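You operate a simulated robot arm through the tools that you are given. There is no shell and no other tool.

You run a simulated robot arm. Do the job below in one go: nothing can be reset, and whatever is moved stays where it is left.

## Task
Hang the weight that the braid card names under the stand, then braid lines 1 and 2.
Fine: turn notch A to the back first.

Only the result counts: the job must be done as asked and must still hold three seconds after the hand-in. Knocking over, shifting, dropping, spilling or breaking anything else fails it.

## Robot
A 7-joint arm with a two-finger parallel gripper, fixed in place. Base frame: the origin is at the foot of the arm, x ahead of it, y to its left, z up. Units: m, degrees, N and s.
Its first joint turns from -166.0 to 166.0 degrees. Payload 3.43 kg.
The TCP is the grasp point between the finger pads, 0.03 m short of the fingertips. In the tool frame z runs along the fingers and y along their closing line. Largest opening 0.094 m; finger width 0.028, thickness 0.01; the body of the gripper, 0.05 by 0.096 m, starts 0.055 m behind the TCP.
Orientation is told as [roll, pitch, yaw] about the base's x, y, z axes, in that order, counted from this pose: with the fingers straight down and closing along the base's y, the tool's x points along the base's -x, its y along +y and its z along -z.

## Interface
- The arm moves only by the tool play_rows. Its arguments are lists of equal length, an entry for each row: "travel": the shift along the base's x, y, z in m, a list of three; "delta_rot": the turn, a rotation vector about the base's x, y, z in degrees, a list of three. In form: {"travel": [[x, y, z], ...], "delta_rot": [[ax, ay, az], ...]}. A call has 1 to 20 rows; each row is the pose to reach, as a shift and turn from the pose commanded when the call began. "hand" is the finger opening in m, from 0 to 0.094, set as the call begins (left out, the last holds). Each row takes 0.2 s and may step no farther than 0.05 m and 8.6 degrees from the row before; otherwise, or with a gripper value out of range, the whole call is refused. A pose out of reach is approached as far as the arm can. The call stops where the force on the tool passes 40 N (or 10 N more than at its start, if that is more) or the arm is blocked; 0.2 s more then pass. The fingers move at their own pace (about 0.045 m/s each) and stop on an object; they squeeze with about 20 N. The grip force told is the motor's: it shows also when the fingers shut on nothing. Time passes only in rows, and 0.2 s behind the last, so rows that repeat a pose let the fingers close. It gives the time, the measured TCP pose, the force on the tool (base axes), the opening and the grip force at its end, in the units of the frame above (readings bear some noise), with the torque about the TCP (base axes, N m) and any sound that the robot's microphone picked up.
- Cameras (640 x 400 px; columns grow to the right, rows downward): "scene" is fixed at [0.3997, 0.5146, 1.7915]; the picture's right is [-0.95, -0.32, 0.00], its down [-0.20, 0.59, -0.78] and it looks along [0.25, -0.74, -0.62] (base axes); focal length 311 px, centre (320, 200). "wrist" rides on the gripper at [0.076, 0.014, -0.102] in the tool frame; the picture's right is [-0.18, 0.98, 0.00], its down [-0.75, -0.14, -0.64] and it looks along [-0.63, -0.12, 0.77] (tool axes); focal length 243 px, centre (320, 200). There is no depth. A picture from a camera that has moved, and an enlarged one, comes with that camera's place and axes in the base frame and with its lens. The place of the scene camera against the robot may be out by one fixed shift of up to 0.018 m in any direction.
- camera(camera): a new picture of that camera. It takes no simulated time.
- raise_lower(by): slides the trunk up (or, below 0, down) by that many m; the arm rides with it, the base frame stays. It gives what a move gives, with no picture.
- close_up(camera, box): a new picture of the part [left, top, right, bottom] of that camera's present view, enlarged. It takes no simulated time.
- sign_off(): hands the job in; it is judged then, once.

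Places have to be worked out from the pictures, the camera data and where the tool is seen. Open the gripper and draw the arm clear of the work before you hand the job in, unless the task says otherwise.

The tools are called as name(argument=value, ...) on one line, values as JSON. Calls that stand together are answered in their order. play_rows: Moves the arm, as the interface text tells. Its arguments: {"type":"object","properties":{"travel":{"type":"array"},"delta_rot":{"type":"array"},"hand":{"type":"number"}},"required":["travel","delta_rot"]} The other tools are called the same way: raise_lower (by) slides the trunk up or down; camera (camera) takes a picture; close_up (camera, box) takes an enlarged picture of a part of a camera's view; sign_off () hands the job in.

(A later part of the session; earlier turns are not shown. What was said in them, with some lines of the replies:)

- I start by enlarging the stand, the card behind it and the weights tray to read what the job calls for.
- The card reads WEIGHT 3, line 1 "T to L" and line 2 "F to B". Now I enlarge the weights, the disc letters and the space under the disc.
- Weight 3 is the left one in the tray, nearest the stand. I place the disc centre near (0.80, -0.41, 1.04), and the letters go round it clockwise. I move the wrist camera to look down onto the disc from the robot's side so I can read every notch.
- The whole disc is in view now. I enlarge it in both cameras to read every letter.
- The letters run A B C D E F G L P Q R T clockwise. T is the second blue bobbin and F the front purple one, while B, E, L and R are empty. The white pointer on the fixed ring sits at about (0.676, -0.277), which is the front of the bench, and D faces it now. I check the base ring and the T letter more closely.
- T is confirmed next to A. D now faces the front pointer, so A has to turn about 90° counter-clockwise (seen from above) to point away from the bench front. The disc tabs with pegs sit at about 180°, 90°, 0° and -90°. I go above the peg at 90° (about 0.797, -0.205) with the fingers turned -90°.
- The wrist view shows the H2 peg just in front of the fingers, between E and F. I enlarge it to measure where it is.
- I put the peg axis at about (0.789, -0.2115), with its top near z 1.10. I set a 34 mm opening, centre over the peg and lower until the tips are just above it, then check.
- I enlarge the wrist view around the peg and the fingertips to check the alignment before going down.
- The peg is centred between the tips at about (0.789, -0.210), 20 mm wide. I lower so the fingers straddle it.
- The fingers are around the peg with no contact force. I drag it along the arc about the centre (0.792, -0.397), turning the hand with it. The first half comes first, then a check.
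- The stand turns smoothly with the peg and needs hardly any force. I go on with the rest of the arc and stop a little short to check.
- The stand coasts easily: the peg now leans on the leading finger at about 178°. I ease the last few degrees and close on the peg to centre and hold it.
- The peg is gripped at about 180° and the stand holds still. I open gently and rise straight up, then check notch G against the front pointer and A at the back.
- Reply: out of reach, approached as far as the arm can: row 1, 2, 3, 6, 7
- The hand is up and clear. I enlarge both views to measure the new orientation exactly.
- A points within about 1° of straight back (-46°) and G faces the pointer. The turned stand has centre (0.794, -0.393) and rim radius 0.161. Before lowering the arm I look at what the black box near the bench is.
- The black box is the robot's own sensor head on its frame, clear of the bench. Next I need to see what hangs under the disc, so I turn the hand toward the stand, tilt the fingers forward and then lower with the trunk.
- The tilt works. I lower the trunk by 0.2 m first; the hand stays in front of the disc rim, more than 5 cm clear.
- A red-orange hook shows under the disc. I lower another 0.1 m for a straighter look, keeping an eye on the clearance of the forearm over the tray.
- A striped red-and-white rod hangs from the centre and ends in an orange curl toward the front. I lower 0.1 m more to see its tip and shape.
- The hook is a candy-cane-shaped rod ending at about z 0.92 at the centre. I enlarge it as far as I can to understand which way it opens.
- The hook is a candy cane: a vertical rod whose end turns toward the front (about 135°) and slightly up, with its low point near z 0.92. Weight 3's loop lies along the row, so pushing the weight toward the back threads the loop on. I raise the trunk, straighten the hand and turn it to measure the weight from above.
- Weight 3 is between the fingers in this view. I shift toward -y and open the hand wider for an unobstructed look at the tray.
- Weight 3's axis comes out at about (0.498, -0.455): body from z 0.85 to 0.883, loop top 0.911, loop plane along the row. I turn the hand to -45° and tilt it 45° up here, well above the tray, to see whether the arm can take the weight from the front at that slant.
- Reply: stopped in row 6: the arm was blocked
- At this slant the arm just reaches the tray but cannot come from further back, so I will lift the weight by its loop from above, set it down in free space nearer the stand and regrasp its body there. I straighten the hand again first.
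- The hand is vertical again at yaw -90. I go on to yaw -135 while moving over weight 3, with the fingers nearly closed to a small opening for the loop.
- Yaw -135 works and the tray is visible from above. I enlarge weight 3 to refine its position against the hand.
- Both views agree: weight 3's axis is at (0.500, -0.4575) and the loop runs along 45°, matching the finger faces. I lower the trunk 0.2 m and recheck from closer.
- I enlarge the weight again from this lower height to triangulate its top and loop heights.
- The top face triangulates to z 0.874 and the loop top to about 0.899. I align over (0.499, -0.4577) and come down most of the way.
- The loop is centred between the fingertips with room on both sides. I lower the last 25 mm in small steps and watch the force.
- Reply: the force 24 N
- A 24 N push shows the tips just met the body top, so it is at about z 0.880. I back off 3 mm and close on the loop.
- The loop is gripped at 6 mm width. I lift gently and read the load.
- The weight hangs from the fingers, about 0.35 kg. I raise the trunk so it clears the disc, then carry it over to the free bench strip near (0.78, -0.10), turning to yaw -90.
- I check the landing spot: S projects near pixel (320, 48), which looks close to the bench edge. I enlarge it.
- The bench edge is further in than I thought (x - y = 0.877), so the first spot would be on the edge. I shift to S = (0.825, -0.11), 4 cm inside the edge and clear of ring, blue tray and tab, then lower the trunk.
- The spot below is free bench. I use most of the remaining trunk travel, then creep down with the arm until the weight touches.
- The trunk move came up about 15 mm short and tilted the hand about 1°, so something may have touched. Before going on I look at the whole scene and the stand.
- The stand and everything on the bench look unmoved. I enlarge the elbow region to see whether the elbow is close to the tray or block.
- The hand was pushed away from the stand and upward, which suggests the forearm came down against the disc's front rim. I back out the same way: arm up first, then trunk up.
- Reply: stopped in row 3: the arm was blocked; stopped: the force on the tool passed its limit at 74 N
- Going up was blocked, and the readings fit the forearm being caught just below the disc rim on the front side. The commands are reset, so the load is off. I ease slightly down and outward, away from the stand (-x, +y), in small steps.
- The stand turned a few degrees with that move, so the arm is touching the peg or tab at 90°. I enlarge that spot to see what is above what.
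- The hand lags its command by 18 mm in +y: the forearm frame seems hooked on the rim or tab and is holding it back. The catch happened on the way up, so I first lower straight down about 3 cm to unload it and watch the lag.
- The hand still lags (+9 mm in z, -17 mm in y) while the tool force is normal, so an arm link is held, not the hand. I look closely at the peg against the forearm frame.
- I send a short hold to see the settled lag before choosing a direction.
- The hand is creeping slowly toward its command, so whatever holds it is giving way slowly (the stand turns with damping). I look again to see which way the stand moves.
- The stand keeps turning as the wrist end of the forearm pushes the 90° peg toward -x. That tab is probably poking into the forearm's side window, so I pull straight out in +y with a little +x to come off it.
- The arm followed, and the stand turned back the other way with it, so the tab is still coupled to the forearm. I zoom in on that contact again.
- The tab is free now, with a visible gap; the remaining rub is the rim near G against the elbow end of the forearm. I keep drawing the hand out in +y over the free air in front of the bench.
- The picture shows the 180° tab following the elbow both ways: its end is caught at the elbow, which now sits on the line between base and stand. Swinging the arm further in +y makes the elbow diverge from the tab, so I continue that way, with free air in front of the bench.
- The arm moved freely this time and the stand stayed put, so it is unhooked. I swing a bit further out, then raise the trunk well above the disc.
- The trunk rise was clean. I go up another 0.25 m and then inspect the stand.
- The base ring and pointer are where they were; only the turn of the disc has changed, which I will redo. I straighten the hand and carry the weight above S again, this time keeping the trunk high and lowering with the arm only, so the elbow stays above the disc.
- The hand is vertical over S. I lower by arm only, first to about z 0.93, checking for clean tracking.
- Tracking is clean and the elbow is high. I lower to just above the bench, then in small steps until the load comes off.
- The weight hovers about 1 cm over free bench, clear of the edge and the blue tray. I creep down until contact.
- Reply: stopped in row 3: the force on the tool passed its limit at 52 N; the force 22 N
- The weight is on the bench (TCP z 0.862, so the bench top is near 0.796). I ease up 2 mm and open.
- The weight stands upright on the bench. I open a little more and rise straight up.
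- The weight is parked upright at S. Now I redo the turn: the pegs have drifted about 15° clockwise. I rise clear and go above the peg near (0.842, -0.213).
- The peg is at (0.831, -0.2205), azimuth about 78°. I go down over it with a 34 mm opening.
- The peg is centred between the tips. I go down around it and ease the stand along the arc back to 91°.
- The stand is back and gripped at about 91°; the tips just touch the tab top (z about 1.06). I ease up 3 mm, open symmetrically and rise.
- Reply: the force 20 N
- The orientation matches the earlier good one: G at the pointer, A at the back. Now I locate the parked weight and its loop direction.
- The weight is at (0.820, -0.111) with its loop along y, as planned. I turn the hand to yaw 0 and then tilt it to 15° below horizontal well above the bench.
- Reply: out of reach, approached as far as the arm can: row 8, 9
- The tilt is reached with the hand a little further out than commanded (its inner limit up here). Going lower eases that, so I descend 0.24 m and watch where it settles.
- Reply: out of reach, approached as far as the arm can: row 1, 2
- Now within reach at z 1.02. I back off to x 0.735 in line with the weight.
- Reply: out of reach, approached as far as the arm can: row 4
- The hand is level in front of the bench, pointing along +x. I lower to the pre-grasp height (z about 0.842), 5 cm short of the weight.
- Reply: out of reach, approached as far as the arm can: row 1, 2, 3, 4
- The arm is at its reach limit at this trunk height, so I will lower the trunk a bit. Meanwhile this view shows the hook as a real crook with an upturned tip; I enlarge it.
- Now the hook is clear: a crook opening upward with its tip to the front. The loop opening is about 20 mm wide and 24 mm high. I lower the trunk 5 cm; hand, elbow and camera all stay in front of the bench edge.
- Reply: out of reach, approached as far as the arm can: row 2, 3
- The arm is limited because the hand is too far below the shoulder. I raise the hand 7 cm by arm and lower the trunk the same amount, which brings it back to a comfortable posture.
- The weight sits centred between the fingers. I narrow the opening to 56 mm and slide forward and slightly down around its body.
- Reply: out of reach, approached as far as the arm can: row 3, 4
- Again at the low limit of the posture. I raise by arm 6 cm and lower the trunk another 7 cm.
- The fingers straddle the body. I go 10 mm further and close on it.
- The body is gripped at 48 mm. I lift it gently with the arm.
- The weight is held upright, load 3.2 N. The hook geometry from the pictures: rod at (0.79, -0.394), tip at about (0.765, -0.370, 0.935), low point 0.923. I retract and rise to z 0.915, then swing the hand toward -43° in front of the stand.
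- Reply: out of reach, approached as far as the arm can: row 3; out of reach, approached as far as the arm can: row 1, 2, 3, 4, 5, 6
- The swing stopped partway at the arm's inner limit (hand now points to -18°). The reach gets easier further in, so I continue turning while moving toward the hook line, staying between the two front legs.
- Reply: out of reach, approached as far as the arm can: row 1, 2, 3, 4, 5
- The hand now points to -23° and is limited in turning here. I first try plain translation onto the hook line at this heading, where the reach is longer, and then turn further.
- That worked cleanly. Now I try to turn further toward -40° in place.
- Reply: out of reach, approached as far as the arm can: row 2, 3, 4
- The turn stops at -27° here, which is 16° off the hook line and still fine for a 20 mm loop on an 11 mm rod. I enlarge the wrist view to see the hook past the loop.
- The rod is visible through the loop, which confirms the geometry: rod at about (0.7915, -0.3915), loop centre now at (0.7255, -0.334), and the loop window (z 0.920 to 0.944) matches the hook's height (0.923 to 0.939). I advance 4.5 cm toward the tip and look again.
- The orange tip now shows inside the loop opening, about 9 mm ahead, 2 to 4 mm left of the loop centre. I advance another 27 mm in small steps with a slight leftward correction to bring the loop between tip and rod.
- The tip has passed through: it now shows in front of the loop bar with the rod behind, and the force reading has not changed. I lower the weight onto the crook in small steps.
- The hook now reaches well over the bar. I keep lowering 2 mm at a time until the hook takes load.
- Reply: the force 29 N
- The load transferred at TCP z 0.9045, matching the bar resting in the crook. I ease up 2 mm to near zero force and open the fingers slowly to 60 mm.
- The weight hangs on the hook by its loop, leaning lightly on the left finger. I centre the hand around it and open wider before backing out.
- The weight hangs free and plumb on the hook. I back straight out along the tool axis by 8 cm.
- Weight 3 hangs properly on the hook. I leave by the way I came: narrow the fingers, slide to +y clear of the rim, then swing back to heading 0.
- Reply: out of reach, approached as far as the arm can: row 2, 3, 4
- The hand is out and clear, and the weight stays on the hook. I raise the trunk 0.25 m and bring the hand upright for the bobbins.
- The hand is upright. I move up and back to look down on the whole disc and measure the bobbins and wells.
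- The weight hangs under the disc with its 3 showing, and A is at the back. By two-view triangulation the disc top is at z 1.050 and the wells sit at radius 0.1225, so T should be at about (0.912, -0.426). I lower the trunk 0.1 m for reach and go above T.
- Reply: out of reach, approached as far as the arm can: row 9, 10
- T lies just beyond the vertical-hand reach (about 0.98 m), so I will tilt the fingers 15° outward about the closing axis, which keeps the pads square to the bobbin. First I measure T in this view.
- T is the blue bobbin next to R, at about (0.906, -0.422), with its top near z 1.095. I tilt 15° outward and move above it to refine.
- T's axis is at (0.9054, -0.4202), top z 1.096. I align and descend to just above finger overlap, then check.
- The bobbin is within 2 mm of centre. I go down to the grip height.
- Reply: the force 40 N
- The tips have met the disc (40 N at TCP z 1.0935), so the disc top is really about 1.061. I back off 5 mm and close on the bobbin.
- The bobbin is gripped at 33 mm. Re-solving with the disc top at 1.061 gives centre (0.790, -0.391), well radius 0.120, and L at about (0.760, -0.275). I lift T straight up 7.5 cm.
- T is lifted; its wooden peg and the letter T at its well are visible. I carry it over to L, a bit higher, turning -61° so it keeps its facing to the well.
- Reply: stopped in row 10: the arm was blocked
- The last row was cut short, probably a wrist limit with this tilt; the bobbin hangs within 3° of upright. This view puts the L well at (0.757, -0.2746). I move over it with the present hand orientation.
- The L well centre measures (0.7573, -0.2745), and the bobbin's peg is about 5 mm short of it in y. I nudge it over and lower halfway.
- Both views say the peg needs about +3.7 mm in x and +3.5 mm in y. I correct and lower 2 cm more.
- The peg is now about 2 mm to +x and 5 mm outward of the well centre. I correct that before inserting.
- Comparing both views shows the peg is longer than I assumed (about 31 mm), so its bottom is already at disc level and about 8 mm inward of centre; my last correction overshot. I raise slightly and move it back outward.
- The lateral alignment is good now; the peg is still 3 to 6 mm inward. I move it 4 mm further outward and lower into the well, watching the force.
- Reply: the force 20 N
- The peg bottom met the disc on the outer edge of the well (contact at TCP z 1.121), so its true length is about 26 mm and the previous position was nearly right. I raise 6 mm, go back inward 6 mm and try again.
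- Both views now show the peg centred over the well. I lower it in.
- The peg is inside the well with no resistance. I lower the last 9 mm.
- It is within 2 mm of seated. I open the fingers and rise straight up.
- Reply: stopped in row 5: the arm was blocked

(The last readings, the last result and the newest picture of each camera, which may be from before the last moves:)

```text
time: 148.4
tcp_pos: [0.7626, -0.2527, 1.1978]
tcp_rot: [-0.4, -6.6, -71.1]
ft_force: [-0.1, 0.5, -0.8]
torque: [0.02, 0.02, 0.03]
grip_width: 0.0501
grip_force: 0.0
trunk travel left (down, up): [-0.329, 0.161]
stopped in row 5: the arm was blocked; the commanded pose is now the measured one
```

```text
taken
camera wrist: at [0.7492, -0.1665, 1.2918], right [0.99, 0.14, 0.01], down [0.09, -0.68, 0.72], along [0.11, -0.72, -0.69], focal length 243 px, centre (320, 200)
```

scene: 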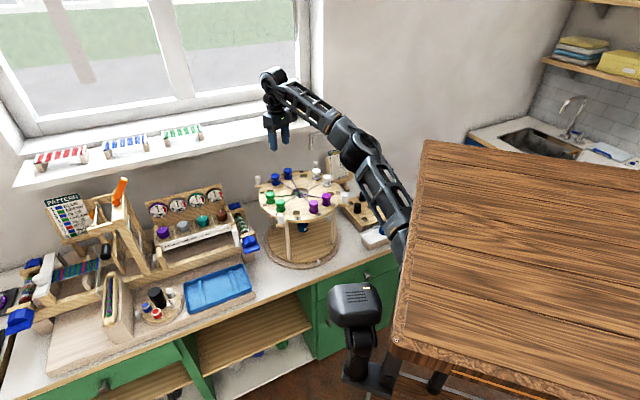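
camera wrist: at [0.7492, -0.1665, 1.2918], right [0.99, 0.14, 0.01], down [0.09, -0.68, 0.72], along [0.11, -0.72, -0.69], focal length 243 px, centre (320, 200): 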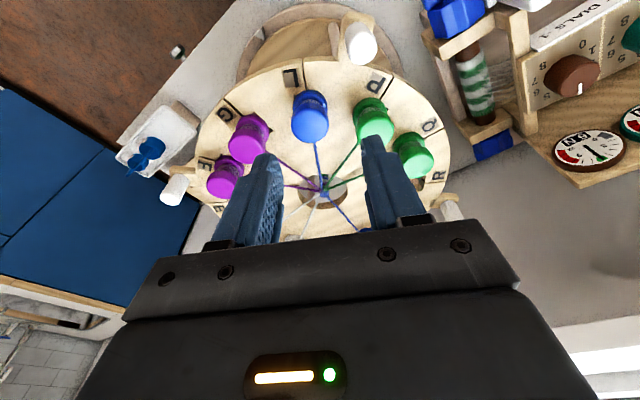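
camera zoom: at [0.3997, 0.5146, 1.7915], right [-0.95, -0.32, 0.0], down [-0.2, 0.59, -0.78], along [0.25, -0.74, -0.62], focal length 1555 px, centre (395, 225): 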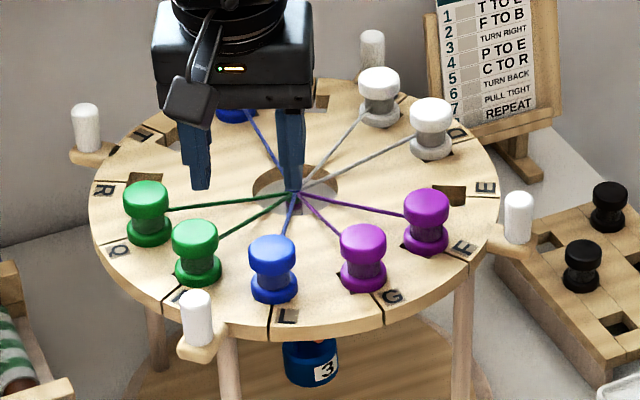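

The blue bobbin stands upright at L. The arm was blocked going up, probably the upper arm against the robot's own roof, so I use the trunk to rise.

raise_lower(by=0.1)

close_up(camera="wrist", box=[180, 40, 460, 220])

close_up(camera="scene", box=[250, 155, 360, 235])

```text
time: 149.8
tcp_pos: [0.7637, -0.2551, 1.2973]
tcp_rot: [-0.4, -6.4, -71.2]
ft_force: [-0.3, 0.0, 0.0]
torque: [0.01, 0.0, 0.0]
grip_width: 0.05
grip_force: 0.2
trunk travel left (down, up): [-0.429, 0.061]
```

```text
2.22 times, centred on (320, 130) of wrist
camera zoom: at [0.7491, -0.1667, 1.3918], right [0.99, 0.14, 0.01], down [0.09, -0.68, 0.72], along [0.11, -0.72, -0.69], focal length 539 px, centre (320, 356)
```

zoom: 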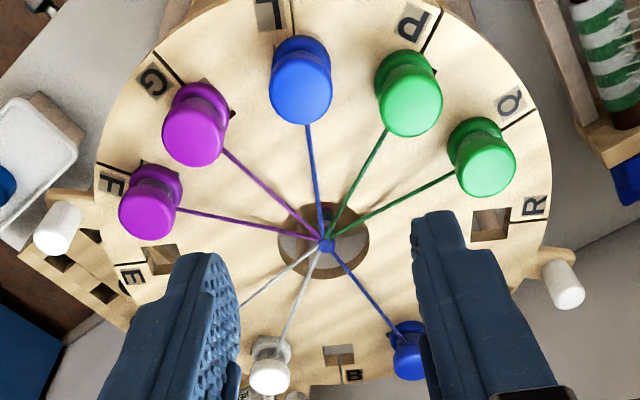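

```text
5.00 times, centred on (305, 195) of scene
camera zoom: at [0.3997, 0.5146, 1.7915], right [-0.95, -0.32, 0.0], down [-0.2, 0.59, -0.78], along [0.25, -0.74, -0.62], focal length 1555 px, centre (395, 225)
```

zoom: 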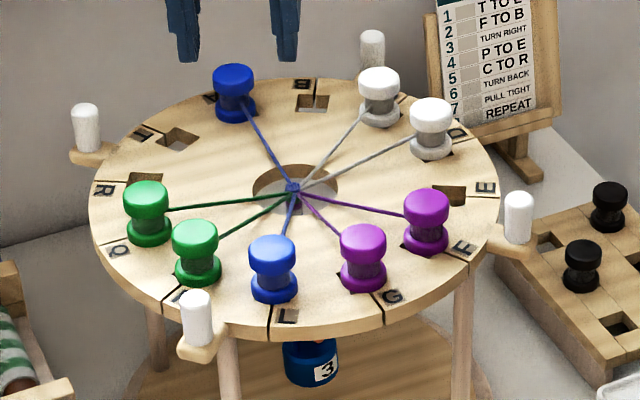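

Line 1 is done: T now stands at L. Next is F, the purple bobbin next to E, at about (0.674, -0.360); the B well is at (0.819, -0.509). I go above F with a 10° outward tilt.

play_rows(travel=[[-0.011, -0.013, 0], [-0.022, -0.026, 0], [-0.033, -0.039, 0], [-0.045, -0.052, 0], [-0.056, -0.066, -0.01], [-0.067, -0.079, -0.02], [-0.078, -0.092, -0.035], [-0.0893, -0.105, -0.05]], delta_rot=[[-0.3, -0.3, 6.9], [-0.6, -0.7, 13.8], [-1, -1, 20.7], [-1.3, -1.3, 27.6], [-1.6, -1.7, 34.5], [-1.9, -2, 41.4], [-2.3, -2.4, 48.3], [-2.6, -2.7, 55.2]])

camera(camera="wrist")

close_up(camera="wrist", box=[220, 60, 420, 220])

```text
time: 151.6
tcp_pos: [0.6724, -0.3594, 1.2488]
tcp_rot: [-0.5, -10.2, -15.7]
ft_force: [0.7, 0.1, 0.7]
torque: [0.03, 0.05, -0.01]
grip_width: 0.0501
grip_force: 0.0
trunk travel left (down, up): [-0.429, 0.061]
```

```text
taken
camera wrist: at [0.5875, -0.3191, 1.3363], right [0.44, 0.9, 0.02], down [0.57, -0.3, 0.77], along [0.69, -0.33, -0.64], focal length 243 px, centre (320, 200)
```

wrist: 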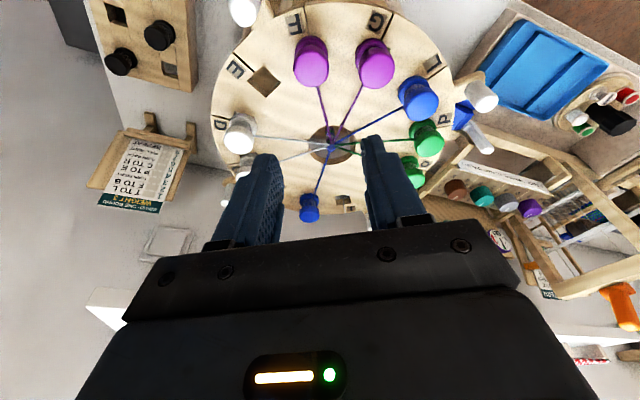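

```text
2.50 times, centred on (320, 140) of wrist
camera zoom: at [0.5875, -0.3191, 1.3363], right [0.44, 0.9, 0.02], down [0.57, -0.3, 0.77], along [0.69, -0.33, -0.64], focal length 606 px, centre (320, 350)
```

zoom: 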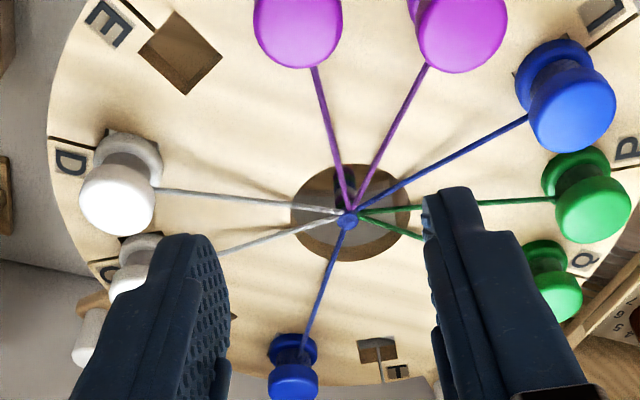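

F is the left of the two purple ones, directly below. I descend to z 1.15 for a finer check.

play_rows(travel=[[0.0003, -0.001, -0.04], [0.0006, -0.0026, -0.08], [0.0006, -0.0026, -0.1]], delta_rot=[[0, 0, 0], [0, 0, 0], [0, 0, 0]])

close_up(camera="wrist", box=[220, 50, 420, 210])

close_up(camera="scene", box=[290, 150, 370, 220])

```text
time: 152.4
tcp_pos: [0.674, -0.3614, 1.147]
tcp_rot: [-0.4, -10.2, -16.0]
ft_force: [-0.5, 0.2, -0.1]
torque: [-0.01, -0.02, 0.02]
grip_width: 0.0498
grip_force: 0.0
trunk travel left (down, up): [-0.429, 0.061]
```

```text
2.50 times, centred on (320, 130) of wrist
camera zoom: at [0.5886, -0.3217, 1.2359], right [0.45, 0.89, 0.03], down [0.57, -0.3, 0.77], along [0.69, -0.33, -0.64], focal length 606 px, centre (320, 375)
```

zoom: 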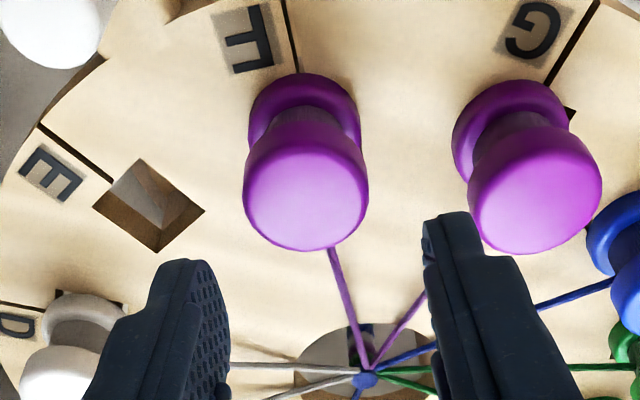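

```text
5.71 times, centred on (330, 185) of scene
camera zoom: at [0.3997, 0.5146, 1.7915], right [-0.95, -0.32, 0.0], down [-0.2, 0.59, -0.78], along [0.25, -0.74, -0.62], focal length 1777 px, centre (263, 286)
```

zoom: 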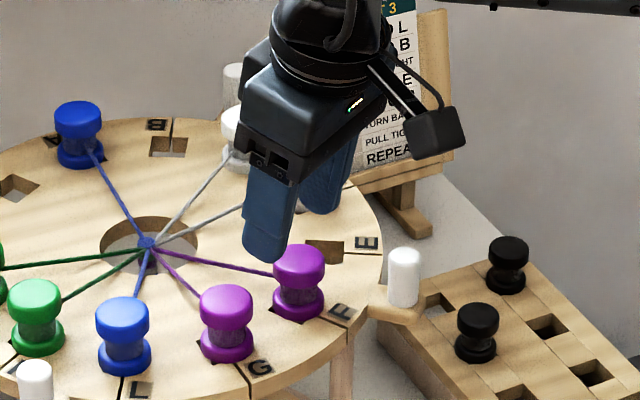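

F's axis is at about (0.6725, -0.3635). I align and go down in two steps.

play_rows(travel=[[-0.0005, -0.001, -0.015], [-0.001, -0.002, -0.03]], delta_rot=[[0, 0, 0], [0, 0, 0]])

close_up(camera="wrist", box=[220, 70, 420, 230])

```text
time: 153.0
tcp_pos: [0.6732, -0.3658, 1.1179]
tcp_rot: [-0.4, -10.2, -16.0]
ft_force: [-0.2, 0.0, -0.9]
torque: [-0.03, -0.03, 0.0]
grip_width: 0.0499
grip_force: 0.1
trunk travel left (down, up): [-0.429, 0.061]
```

```text
2.50 times, centred on (320, 150) of wrist
camera zoom: at [0.5878, -0.3247, 1.206], right [0.45, 0.89, 0.03], down [0.57, -0.3, 0.77], along [0.69, -0.33, -0.64], focal length 606 px, centre (320, 325)
```

zoom: 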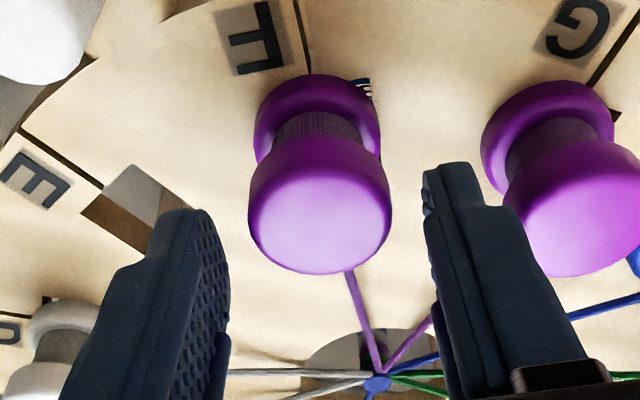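

Well centred between the fingers. I go down the last 2 cm and close.

play_rows(travel=[[-0.0015, 0.0005, -0.008], [-0.003, 0.001, -0.016], [-0.003, 0.001, -0.02]], delta_rot=[[0, 0, 0], [0, 0, 0], [0, 0, 0]])

play_rows(travel=[[0, 0, 0], [0, 0, 0], [0, 0, 0], [0, 0, 0]], delta_rot=[[0, 0, 0], [0, 0, 0], [0, 0, 0], [0, 0, 0]], hand=0.025)

close_up(camera="wrist", box=[220, 70, 420, 230])

close_up(camera="scene", box=[300, 175, 360, 220])

```text
time: 153.8
tcp_pos: [0.669, -0.3634, 1.0985]
tcp_rot: [-0.4, -10.3, -16.0]
ft_force: [-0.3, 0.2, 0.7]
torque: [-0.03, 0.01, 0.0]
grip_width: 0.05
grip_force: 0.1
trunk travel left (down, up): [-0.429, 0.061]
```

```text
time: 154.8
tcp_pos: [0.6692, -0.3636, 1.0982]
tcp_rot: [-0.5, -10.2, -16.0]
ft_force: [-0.1, 0.9, -0.3]
torque: [0.02, -0.05, 0.02]
grip_width: 0.0332
grip_force: 20.1
trunk travel left (down, up): [-0.429, 0.061]
```

```text
2.50 times, centred on (320, 150) of wrist
camera zoom: at [0.5851, -0.3232, 1.1864], right [0.45, 0.89, 0.03], down [0.57, -0.3, 0.77], along [0.69, -0.33, -0.64], focal length 606 px, centre (320, 325)
```

zoom: 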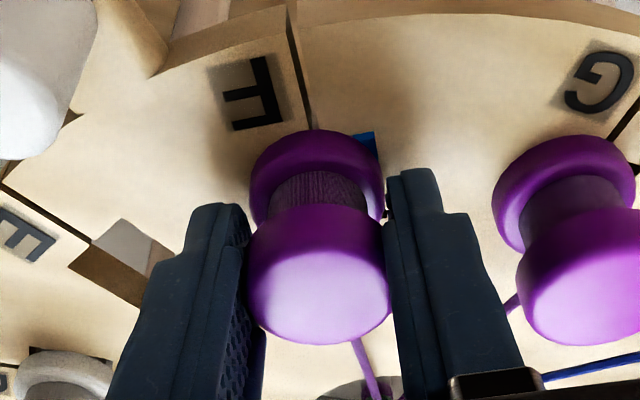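

```text
8.89 times, centred on (330, 198) of scene
camera zoom: at [0.3997, 0.5146, 1.7915], right [-0.95, -0.32, 0.0], down [-0.2, 0.59, -0.78], along [0.25, -0.74, -0.62], focal length 2764 px, centre (231, 222)
```

zoom: 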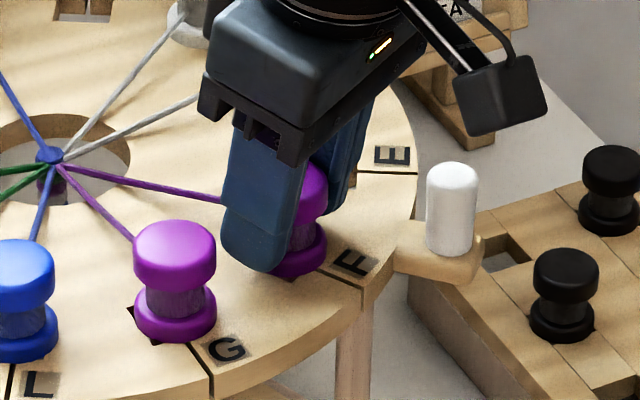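

F is gripped at 33 mm. I lift it straight up 8.5 cm.

play_rows(travel=[[0, 0, 0.005], [0, 0, 0.015], [0, 0, 0.03], [0, 0, 0.055], [0, 0, 0.085]], delta_rot=[[0, 0, 0], [0, 0, 0], [0, 0, 0], [0, 0, 0], [0, 0, 0]])

close_up(camera="wrist", box=[200, 30, 440, 230])

close_up(camera="scene", box=[250, 140, 370, 230])

```text
time: 156.0
tcp_pos: [0.67, -0.3645, 1.184]
tcp_rot: [-0.5, -10.3, -16.0]
ft_force: [0.5, -0.1, -0.9]
torque: [0.02, 0.01, -0.01]
grip_width: 0.0332
grip_force: 20.2
trunk travel left (down, up): [-0.429, 0.061]
```

```text
2.00 times, centred on (320, 130) of wrist
camera zoom: at [0.5858, -0.3242, 1.272], right [0.45, 0.89, 0.02], down [0.57, -0.3, 0.77], along [0.69, -0.33, -0.64], focal length 485 px, centre (320, 340)
```

zoom: 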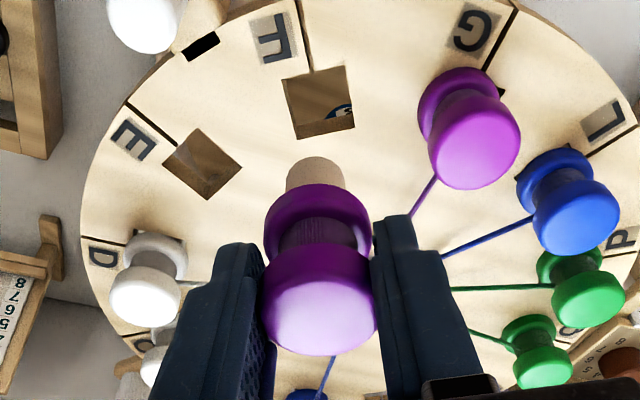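

```text
4.44 times, centred on (310, 185) of scene
camera zoom: at [0.3997, 0.5146, 1.7915], right [-0.95, -0.32, 0.0], down [-0.2, 0.59, -0.78], along [0.25, -0.74, -0.62], focal length 1382 px, centre (364, 267)
```

zoom: 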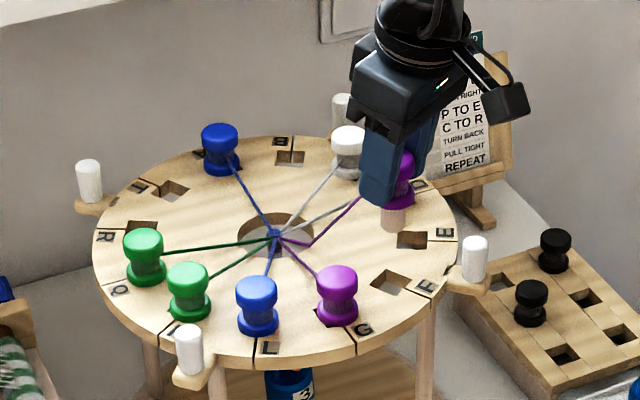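

F is lifted clean; its well is empty. I carry it over D and C, above their tops, to the B well, turning about -59° on the way.

play_rows(travel=[[0.012, -0.011, 0.005], [0.027, -0.026, 0.005], [0.042, -0.04, 0.005], [0.058, -0.055, 0.005], [0.073, -0.07, 0.005], [0.088, -0.084, 0.005], [0.103, -0.099, 0.005], [0.119, -0.113, 0.005], [0.135, -0.129, 0.005], [0.1515, -0.1445, 0.005]], delta_rot=[[0, 0, -5.9], [0, 0, -11.8], [0, 0, -17.7], [0, 0, -23.6], [0, 0, -29.5], [0, 0, -35.4], [0, 0, -41.3], [0, 0, -47.2], [0, 0, -53.1], [0, 0, -59]])

camera(camera="wrist")

close_up(camera="wrist", box=[200, 30, 440, 230])

close_up(camera="scene", box=[250, 120, 370, 220])

```text
time: 158.2
tcp_pos: [0.8217, -0.5086, 1.1896]
tcp_rot: [-0.5, -10.3, -75.0]
ft_force: [0.0, 0.2, -0.8]
torque: [0.0, -0.04, -0.01]
grip_width: 0.0335
grip_force: 19.8
trunk travel left (down, up): [-0.429, 0.061]
```

```text
taken
camera wrist: at [0.8124, -0.4147, 1.2772], right [1.0, 0.08, 0.03], down [0.03, -0.64, 0.77], along [0.07, -0.76, -0.64], focal length 243 px, centre (320, 200)
```

wrist: 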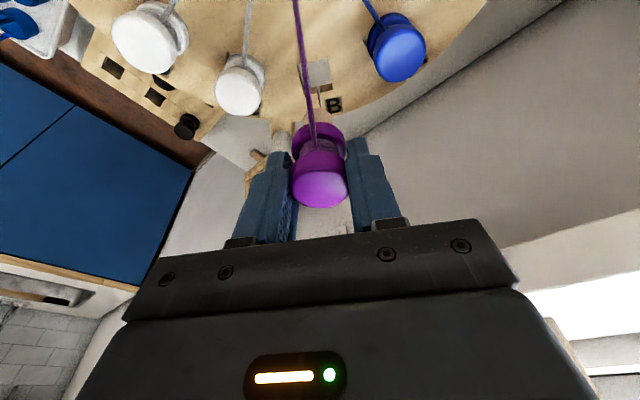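

```text
2.00 times, centred on (320, 130) of wrist
camera zoom: at [0.8124, -0.4147, 1.2772], right [1.0, 0.08, 0.03], down [0.03, -0.64, 0.77], along [0.07, -0.76, -0.64], focal length 485 px, centre (320, 340)
```

zoom: 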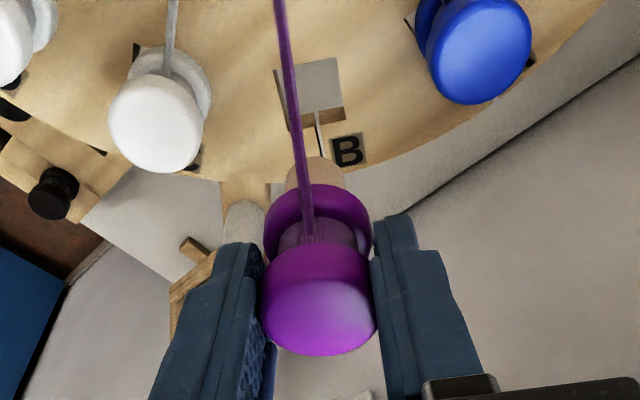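

```text
4.00 times, centred on (310, 170) of scene
camera zoom: at [0.3997, 0.5146, 1.7915], right [-0.95, -0.32, 0.0], down [-0.2, 0.59, -0.78], along [0.25, -0.74, -0.62], focal length 1244 px, centre (360, 320)
```

zoom: 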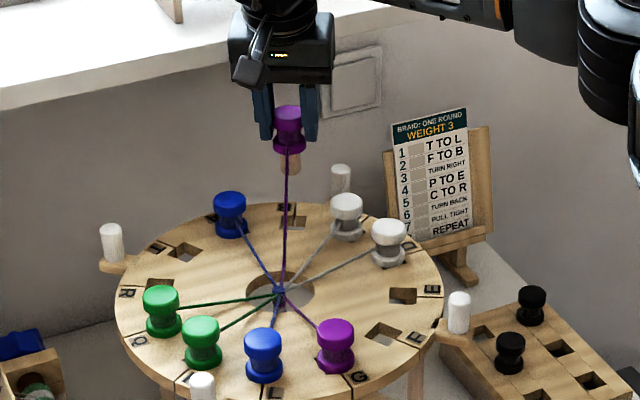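

Reached cleanly. The B well is at (0.820, -0.5063) and the peg is about 3 mm beyond it. I correct and lower to just above the disc.

play_rows(travel=[[-0.0003, 0.0034, -0.015], [-0.0003, 0.0034, -0.035], [-0.0003, 0.0034, -0.053]], delta_rot=[[0, 0, 0], [0, 0, 0], [0, 0, 0]])

close_up(camera="wrist", box=[250, 70, 390, 170])

close_up(camera="scene", box=[280, 150, 330, 190])

```text
time: 159.0
tcp_pos: [0.821, -0.5057, 1.1348]
tcp_rot: [-0.4, -10.3, -74.9]
ft_force: [-0.9, -0.2, -0.8]
torque: [-0.04, -0.02, -0.03]
grip_width: 0.0331
grip_force: 20.5
trunk travel left (down, up): [-0.429, 0.061]
```

```text
4.00 times, centred on (320, 120) of wrist
camera zoom: at [0.8125, -0.4107, 1.2232], right [1.0, 0.08, 0.03], down [0.03, -0.64, 0.77], along [0.08, -0.76, -0.64], focal length 970 px, centre (320, 520)
```

zoom: 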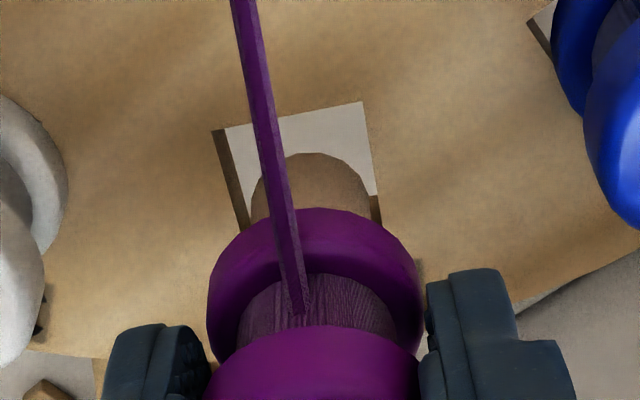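

```text
10.00 times, centred on (305, 170) of scene
camera zoom: at [0.3997, 0.5146, 1.7915], right [-0.95, -0.32, 0.0], down [-0.2, 0.59, -0.78], along [0.25, -0.74, -0.62], focal length 3110 px, centre (470, 500)
```

zoom: 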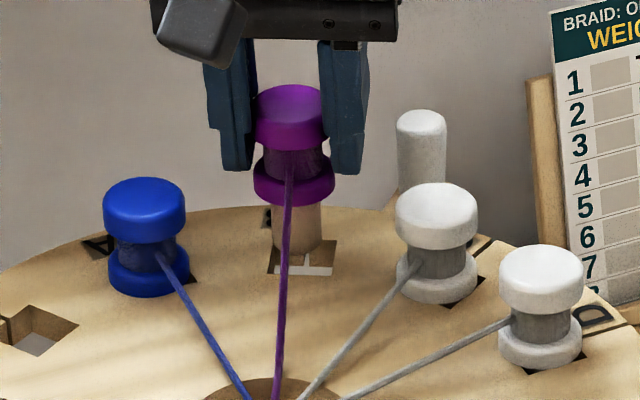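

The peg is about 3 to 4 mm short of the well centre (inward). I shift 3.5 mm outward, lower to 5 mm above the disc and check once more.

play_rows(travel=[[0, -0.002, 0], [0, -0.0035, -0.003], [0, -0.0035, -0.006]], delta_rot=[[0, 0, 0], [0, 0, 0], [0, 0, 0]])

close_up(camera="wrist", box=[270, 80, 370, 150])

close_up(camera="scene", box=[290, 155, 320, 180])

```text
time: 159.8
tcp_pos: [0.8216, -0.507, 1.1284]
tcp_rot: [-0.6, -10.2, -75.0]
ft_force: [-0.5, -0.4, 0.1]
torque: [-0.05, 0.01, 0.02]
grip_width: 0.0336
grip_force: 20.0
trunk travel left (down, up): [-0.429, 0.061]
```

```text
5.71 times, centred on (320, 115) of wrist
camera zoom: at [0.812, -0.4139, 1.2173], right [1.0, 0.08, 0.02], down [0.03, -0.64, 0.77], along [0.08, -0.76, -0.64], focal length 1386 px, centre (320, 686)
```

zoom: 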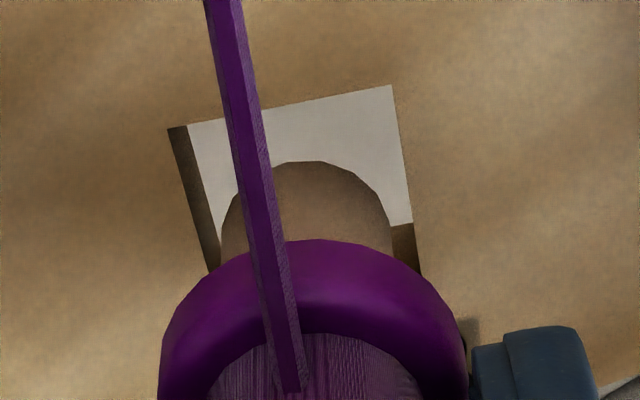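

```text
16.00 times, centred on (305, 168) of scene
camera zoom: at [0.3997, 0.5146, 1.7915], right [-0.95, -0.32, 0.0], down [-0.2, 0.59, -0.78], along [0.25, -0.74, -0.62], focal length 4976 px, centre (560, 720)
```

zoom: 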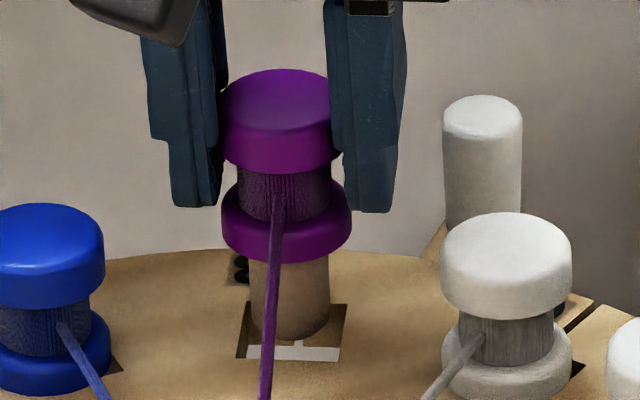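

Both views show the peg centred over B. I lower it in.

play_rows(travel=[[0, 0, -0.008], [0, 0, -0.016], [0, 0, -0.022]], delta_rot=[[0, 0, 0], [0, 0, 0], [0, 0, 0]])

close_up(camera="scene", box=[285, 150, 325, 185])

```text
time: 160.6
tcp_pos: [0.8207, -0.5079, 1.108]
tcp_rot: [-0.5, -10.2, -75.1]
ft_force: [0.4, 0.0, 0.1]
torque: [0.03, 0.01, 0.03]
grip_width: 0.0333
grip_force: 20.0
trunk travel left (down, up): [-0.429, 0.061]
```

```text
11.43 times, centred on (305, 168) of scene
camera zoom: at [0.3997, 0.5146, 1.7915], right [-0.95, -0.32, 0.0], down [-0.2, 0.59, -0.78], along [0.25, -0.74, -0.62], focal length 3554 px, centre (491, 571)
```

zoom: 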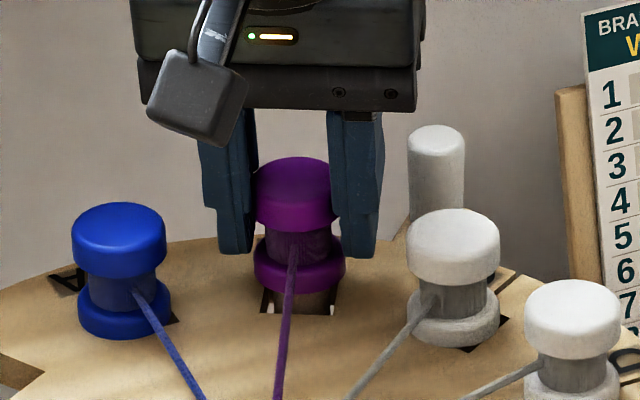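

The peg is in the well. I lower the last 9 mm, then open and rise straight up.

play_rows(travel=[[0, 0, -0.004], [0, 0, -0.007], [0, 0, -0.009], [0, 0, -0.009]], delta_rot=[[0, 0, 0], [0, 0, 0], [0, 0, 0], [0, 0, 0]])

close_up(camera="scene", box=[285, 150, 325, 185])

```text
time: 161.6
tcp_pos: [0.8213, -0.5075, 1.0986]
tcp_rot: [-0.3, -10.2, -75.0]
ft_force: [0.0, -0.2, -0.5]
torque: [-0.03, 0.0, 0.03]
grip_width: 0.0331
grip_force: 19.8
trunk travel left (down, up): [-0.429, 0.061]
```

```text
11.43 times, centred on (305, 168) of scene
camera zoom: at [0.3997, 0.5146, 1.7915], right [-0.95, -0.32, 0.0], down [-0.2, 0.59, -0.78], along [0.25, -0.74, -0.62], focal length 3554 px, centre (491, 571)
```

zoom: 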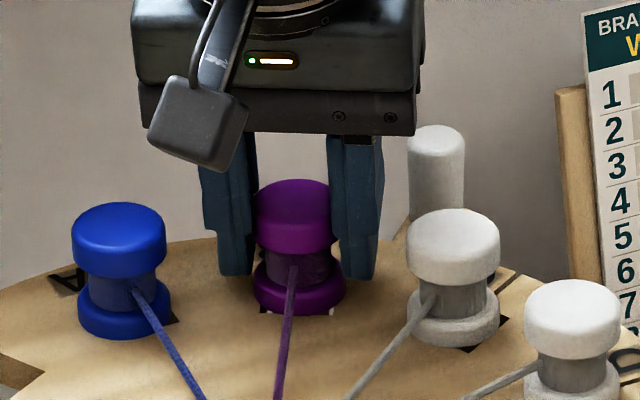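

It is seated at the same height as before. I open to 50 mm and rise straight up.

play_rows(travel=[[0, 0, 0], [0, 0, 0], [0, 0, 0], [0, 0, 0]], delta_rot=[[0, 0, 0], [0, 0, 0], [0, 0, 0], [0, 0, 0]], hand=0.05)

play_rows(travel=[[0, 0, 0.01], [0, 0, 0.025], [0, 0, 0.05], [0, 0, 0.09], [0, 0.01, 0.12]], delta_rot=[[0, 0, 0], [0, 0, 0], [0, 0, 0], [0, 0, 0], [0, 0, 0]])

close_up(camera="scene", box=[250, 150, 360, 235])

camera(camera="wrist")

```text
time: 162.6
tcp_pos: [0.8211, -0.5078, 1.0986]
tcp_rot: [-0.4, -10.1, -75.1]
ft_force: [0.0, 0.4, -0.2]
torque: [0.01, -0.02, 0.0]
grip_width: 0.0497
grip_force: 0.0
trunk travel left (down, up): [-0.429, 0.061]
```

```text
time: 163.8
tcp_pos: [0.8222, -0.4959, 1.2189]
tcp_rot: [-0.5, -10.2, -75.0]
ft_force: [0.2, -0.1, 0.1]
torque: [0.01, 0.01, -0.01]
grip_width: 0.0497
grip_force: 0.0
trunk travel left (down, up): [-0.429, 0.061]
```

```text
4.71 times, centred on (305, 192) of scene
camera zoom: at [0.3997, 0.5146, 1.7915], right [-0.95, -0.32, 0.0], down [-0.2, 0.59, -0.78], along [0.25, -0.74, -0.62], focal length 1464 px, centre (391, 235)
```

zoom: 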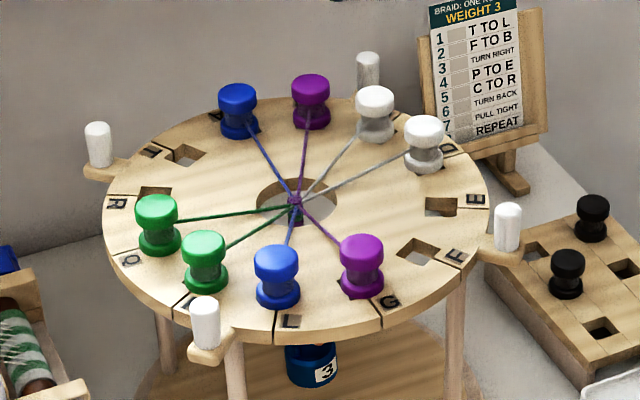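

```text
taken
camera wrist: at [0.813, -0.4026, 1.3069], right [1.0, 0.08, 0.02], down [0.03, -0.64, 0.77], along [0.08, -0.76, -0.64], focal length 243 px, centre (320, 200)
```

wrist: 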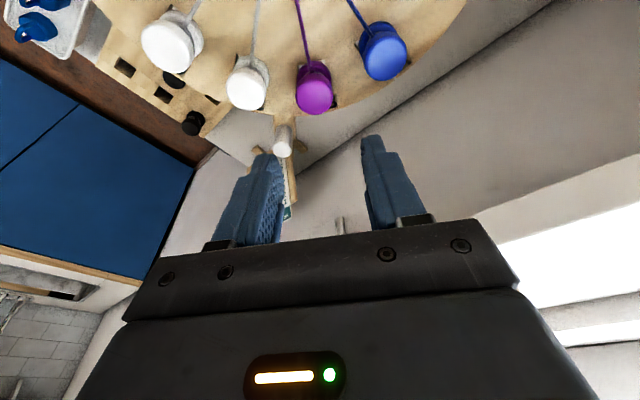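

Both lines are done: blue now at L, purple at B, and the weight still hangs. I draw the arm up and back to near its start pose, away from the work.

play_rows(travel=[[-0.003, 0.01, 0.03], [-0.008, 0.03, 0.06], [-0.02, 0.065, 0.09], [-0.035, 0.105, 0.11], [-0.05, 0.145, 0.12], [-0.065, 0.185, 0.13], [-0.08, 0.225, 0.135], [-0.095, 0.265, 0.14], [-0.11, 0.305, 0.145], [-0.122, 0.345, 0.15], [-0.135, 0.385, 0.15]], delta_rot=[[0.6, 0.8, 6.8], [1.2, 1.6, 13.6], [1.8, 2.4, 20.4], [2.4, 3.2, 27.3], [3, 4, 34.1], [3.7, 4.7, 40.9], [4.3, 5.5, 47.7], [4.9, 6.3, 54.5], [5.5, 7.1, 61.4], [6.1, 7.9, 68.2], [6.7, 8.7, 75]])

camera(camera="scene")

camera(camera="wrist")

close_up(camera="scene", box=[250, 150, 420, 280])

```text
time: 166.2
tcp_pos: [0.6868, -0.1153, 1.3685]
tcp_rot: [-0.4, 0.0, 0.1]
ft_force: [-0.5, -0.4, -0.6]
torque: [0.02, -0.04, 0.01]
grip_width: 0.0502
grip_force: 0.1
trunk travel left (down, up): [-0.429, 0.061]
```

```text
taken
```

scene: 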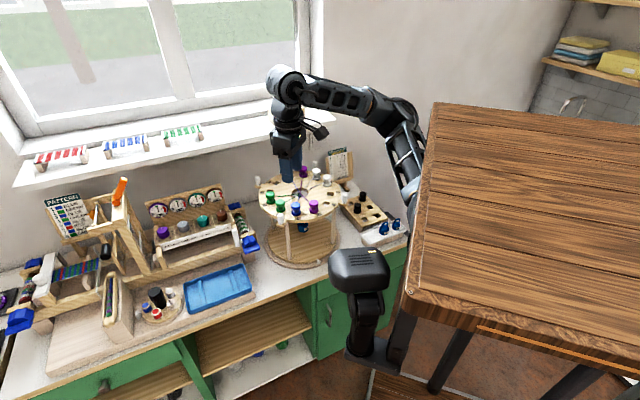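

```text
taken
camera wrist: at [0.6115, -0.101, 1.4716], right [0.18, 0.98, -0.01], down [0.75, -0.13, 0.64], along [0.63, -0.12, -0.77], focal length 243 px, centre (320, 200)
```

wrist: 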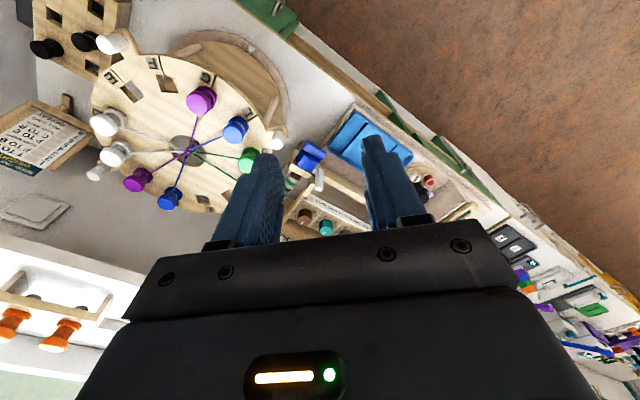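

```text
3.08 times, centred on (335, 215) of scene
camera zoom: at [0.3997, 0.5146, 1.7915], right [-0.95, -0.32, 0.0], down [-0.2, 0.59, -0.78], along [0.25, -0.74, -0.62], focal length 957 px, centre (274, 154)
```

zoom: 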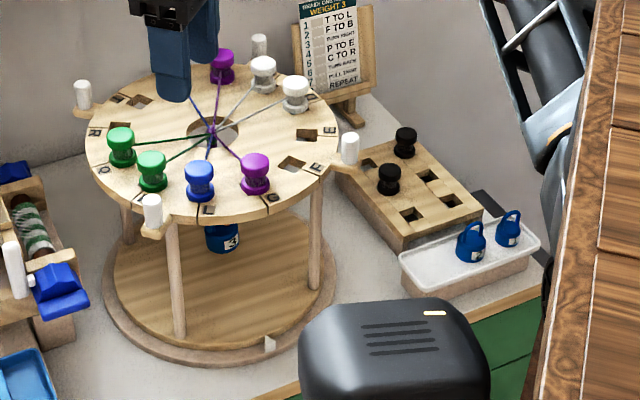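

The hand is back near its start pose. I compare the tray, block and stand with the first pictures, and check A and the hanging weight one last time.

close_up(camera="scene", box=[355, 205, 415, 250])

close_up(camera="scene", box=[340, 180, 400, 225])

close_up(camera="scene", box=[275, 200, 345, 270])

close_up(camera="wrist", box=[60, 30, 300, 220])

close_up(camera="scene", box=[310, 140, 370, 190])

```text
8.89 times, centred on (385, 228) of scene
camera zoom: at [0.3997, 0.5146, 1.7915], right [-0.95, -0.32, 0.0], down [-0.2, 0.59, -0.78], along [0.25, -0.74, -0.62], focal length 2764 px, centre (-258, -44)
```

zoom: 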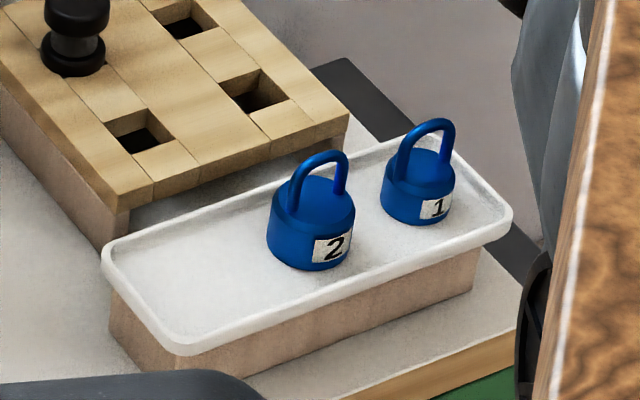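

```text
8.89 times, centred on (370, 202) of scene
camera zoom: at [0.3997, 0.5146, 1.7915], right [-0.95, -0.32, 0.0], down [-0.2, 0.59, -0.78], along [0.25, -0.74, -0.62], focal length 2764 px, centre (-124, 178)
```

zoom: 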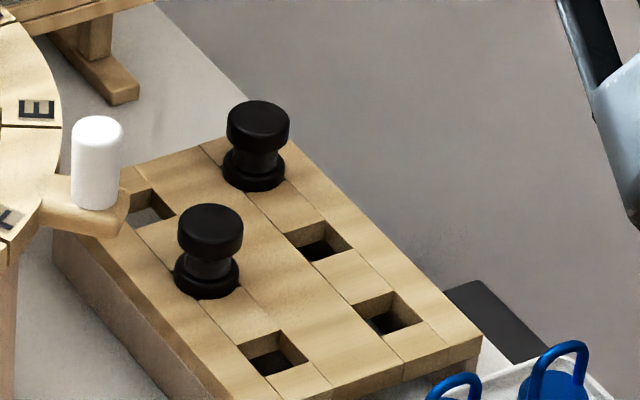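

```text
5.71 times, centred on (310, 235) of scene
camera zoom: at [0.3997, 0.5146, 1.7915], right [-0.95, -0.32, 0.0], down [-0.2, 0.59, -0.78], along [0.25, -0.74, -0.62], focal length 1777 px, centre (377, 0)
```

zoom: 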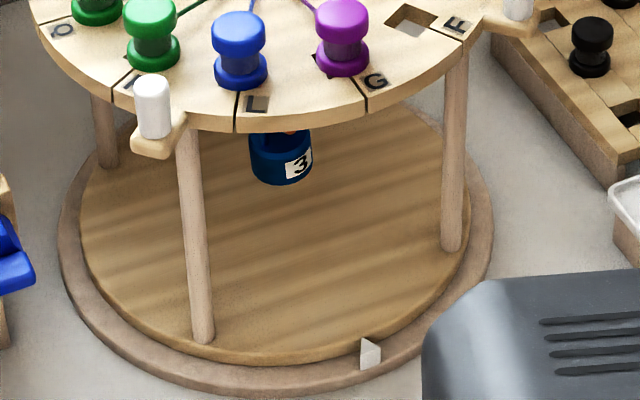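

```text
2.11 times, centred on (180, 125) of wrist
camera zoom: at [0.6115, -0.101, 1.4716], right [0.18, 0.98, -0.01], down [0.75, -0.13, 0.64], along [0.63, -0.12, -0.77], focal length 511 px, centre (615, 358)
```

zoom: 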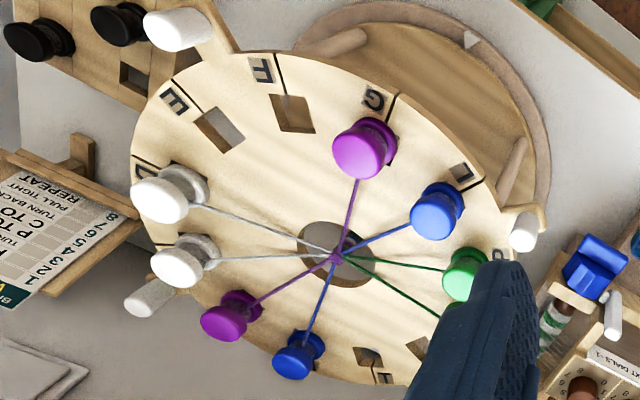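

```text
8.00 times, centred on (340, 165) of scene
camera zoom: at [0.3997, 0.5146, 1.7915], right [-0.95, -0.32, 0.0], down [-0.2, 0.59, -0.78], along [0.25, -0.74, -0.62], focal length 2488 px, centre (160, 480)
```

zoom: 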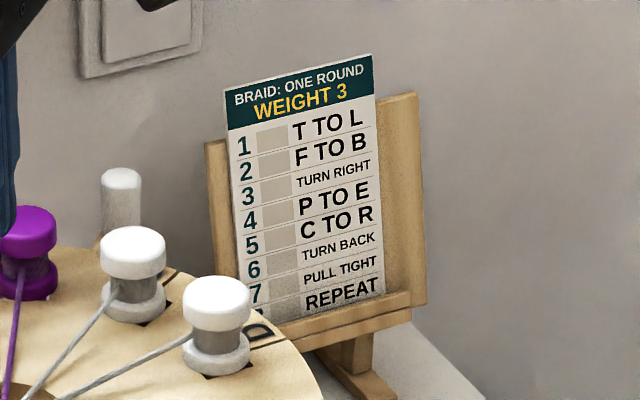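

Tray, block, card and base are exactly where they were. The disc is turned exactly a quarter from the start with G at the pointer and A at the back. Weight 3 hangs on the hook, blue stands at L and purple at B. I open the gripper fully and let things settle before handing in.

play_rows(travel=[[0, 0, 0], [-0.01, 0.01, 0.01], [-0.02, 0.02, 0.01], [-0.02, 0.02, 0.01], [-0.02, 0.02, 0.01], [-0.02, 0.02, 0.01]], delta_rot=[[0, 0, 0], [0, 0, 0], [0, 0, 0], [0, 0, 0], [0, 0, 0], [0, 0, 0]], hand=0.094)

close_up(camera="scene", box=[250, 150, 360, 270])

```text
time: 167.6
tcp_pos: [0.6686, -0.0927, 1.3782]
tcp_rot: [-0.4, -0.1, 0.3]
ft_force: [0.2, 1.6, 0.2]
torque: [-0.01, -0.01, -0.02]
grip_width: 0.0939
grip_force: 0.1
trunk travel left (down, up): [-0.429, 0.061]
```

```text
3.33 times, centred on (305, 210) of scene
camera zoom: at [0.3997, 0.5146, 1.7915], right [-0.95, -0.32, 0.0], down [-0.2, 0.59, -0.78], along [0.25, -0.74, -0.62], focal length 1037 px, centre (370, 167)
```

zoom: 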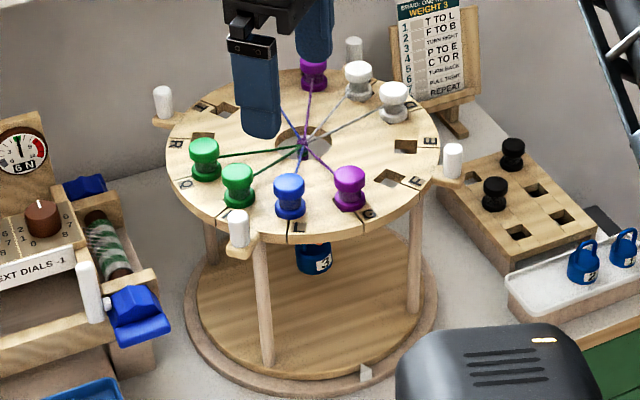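

The pictures show the finished state, the gripper is open and the arm is clear of the work. I hand the job in.

sign_off()

```text
The job is handed in.
```

I did the job and handed it in. The last pictures, taken just before the hand-in, show this:

- **Notch A:** it points to the back, away from the bench front, to within about 1°. Notch G faces the white pointer at the front. No mark on the stand says which side is the back, so I took it as the side opposite that pointer.
- **Weight:** weight 3, the one the braid card names, hangs by its loop on the hook under the stand.
- **Line 1 (T to L):** the blue bobbin from T stands upright in the well at L.
- **Line 2 (F to B):** the purple bobbin from F is seated in the well at B.

**Arm caught on the stand:** before the weight was hung, the arm caught on the stand's rim while I was lowering the weight and turned the disc off its position. I freed it and turned A to the back again, then went on with the weight and the braiding. The pictures show no shift in the stand's base, the card, the bobbin block or the other two weights.

The gripper is open and the arm is clear of the work.
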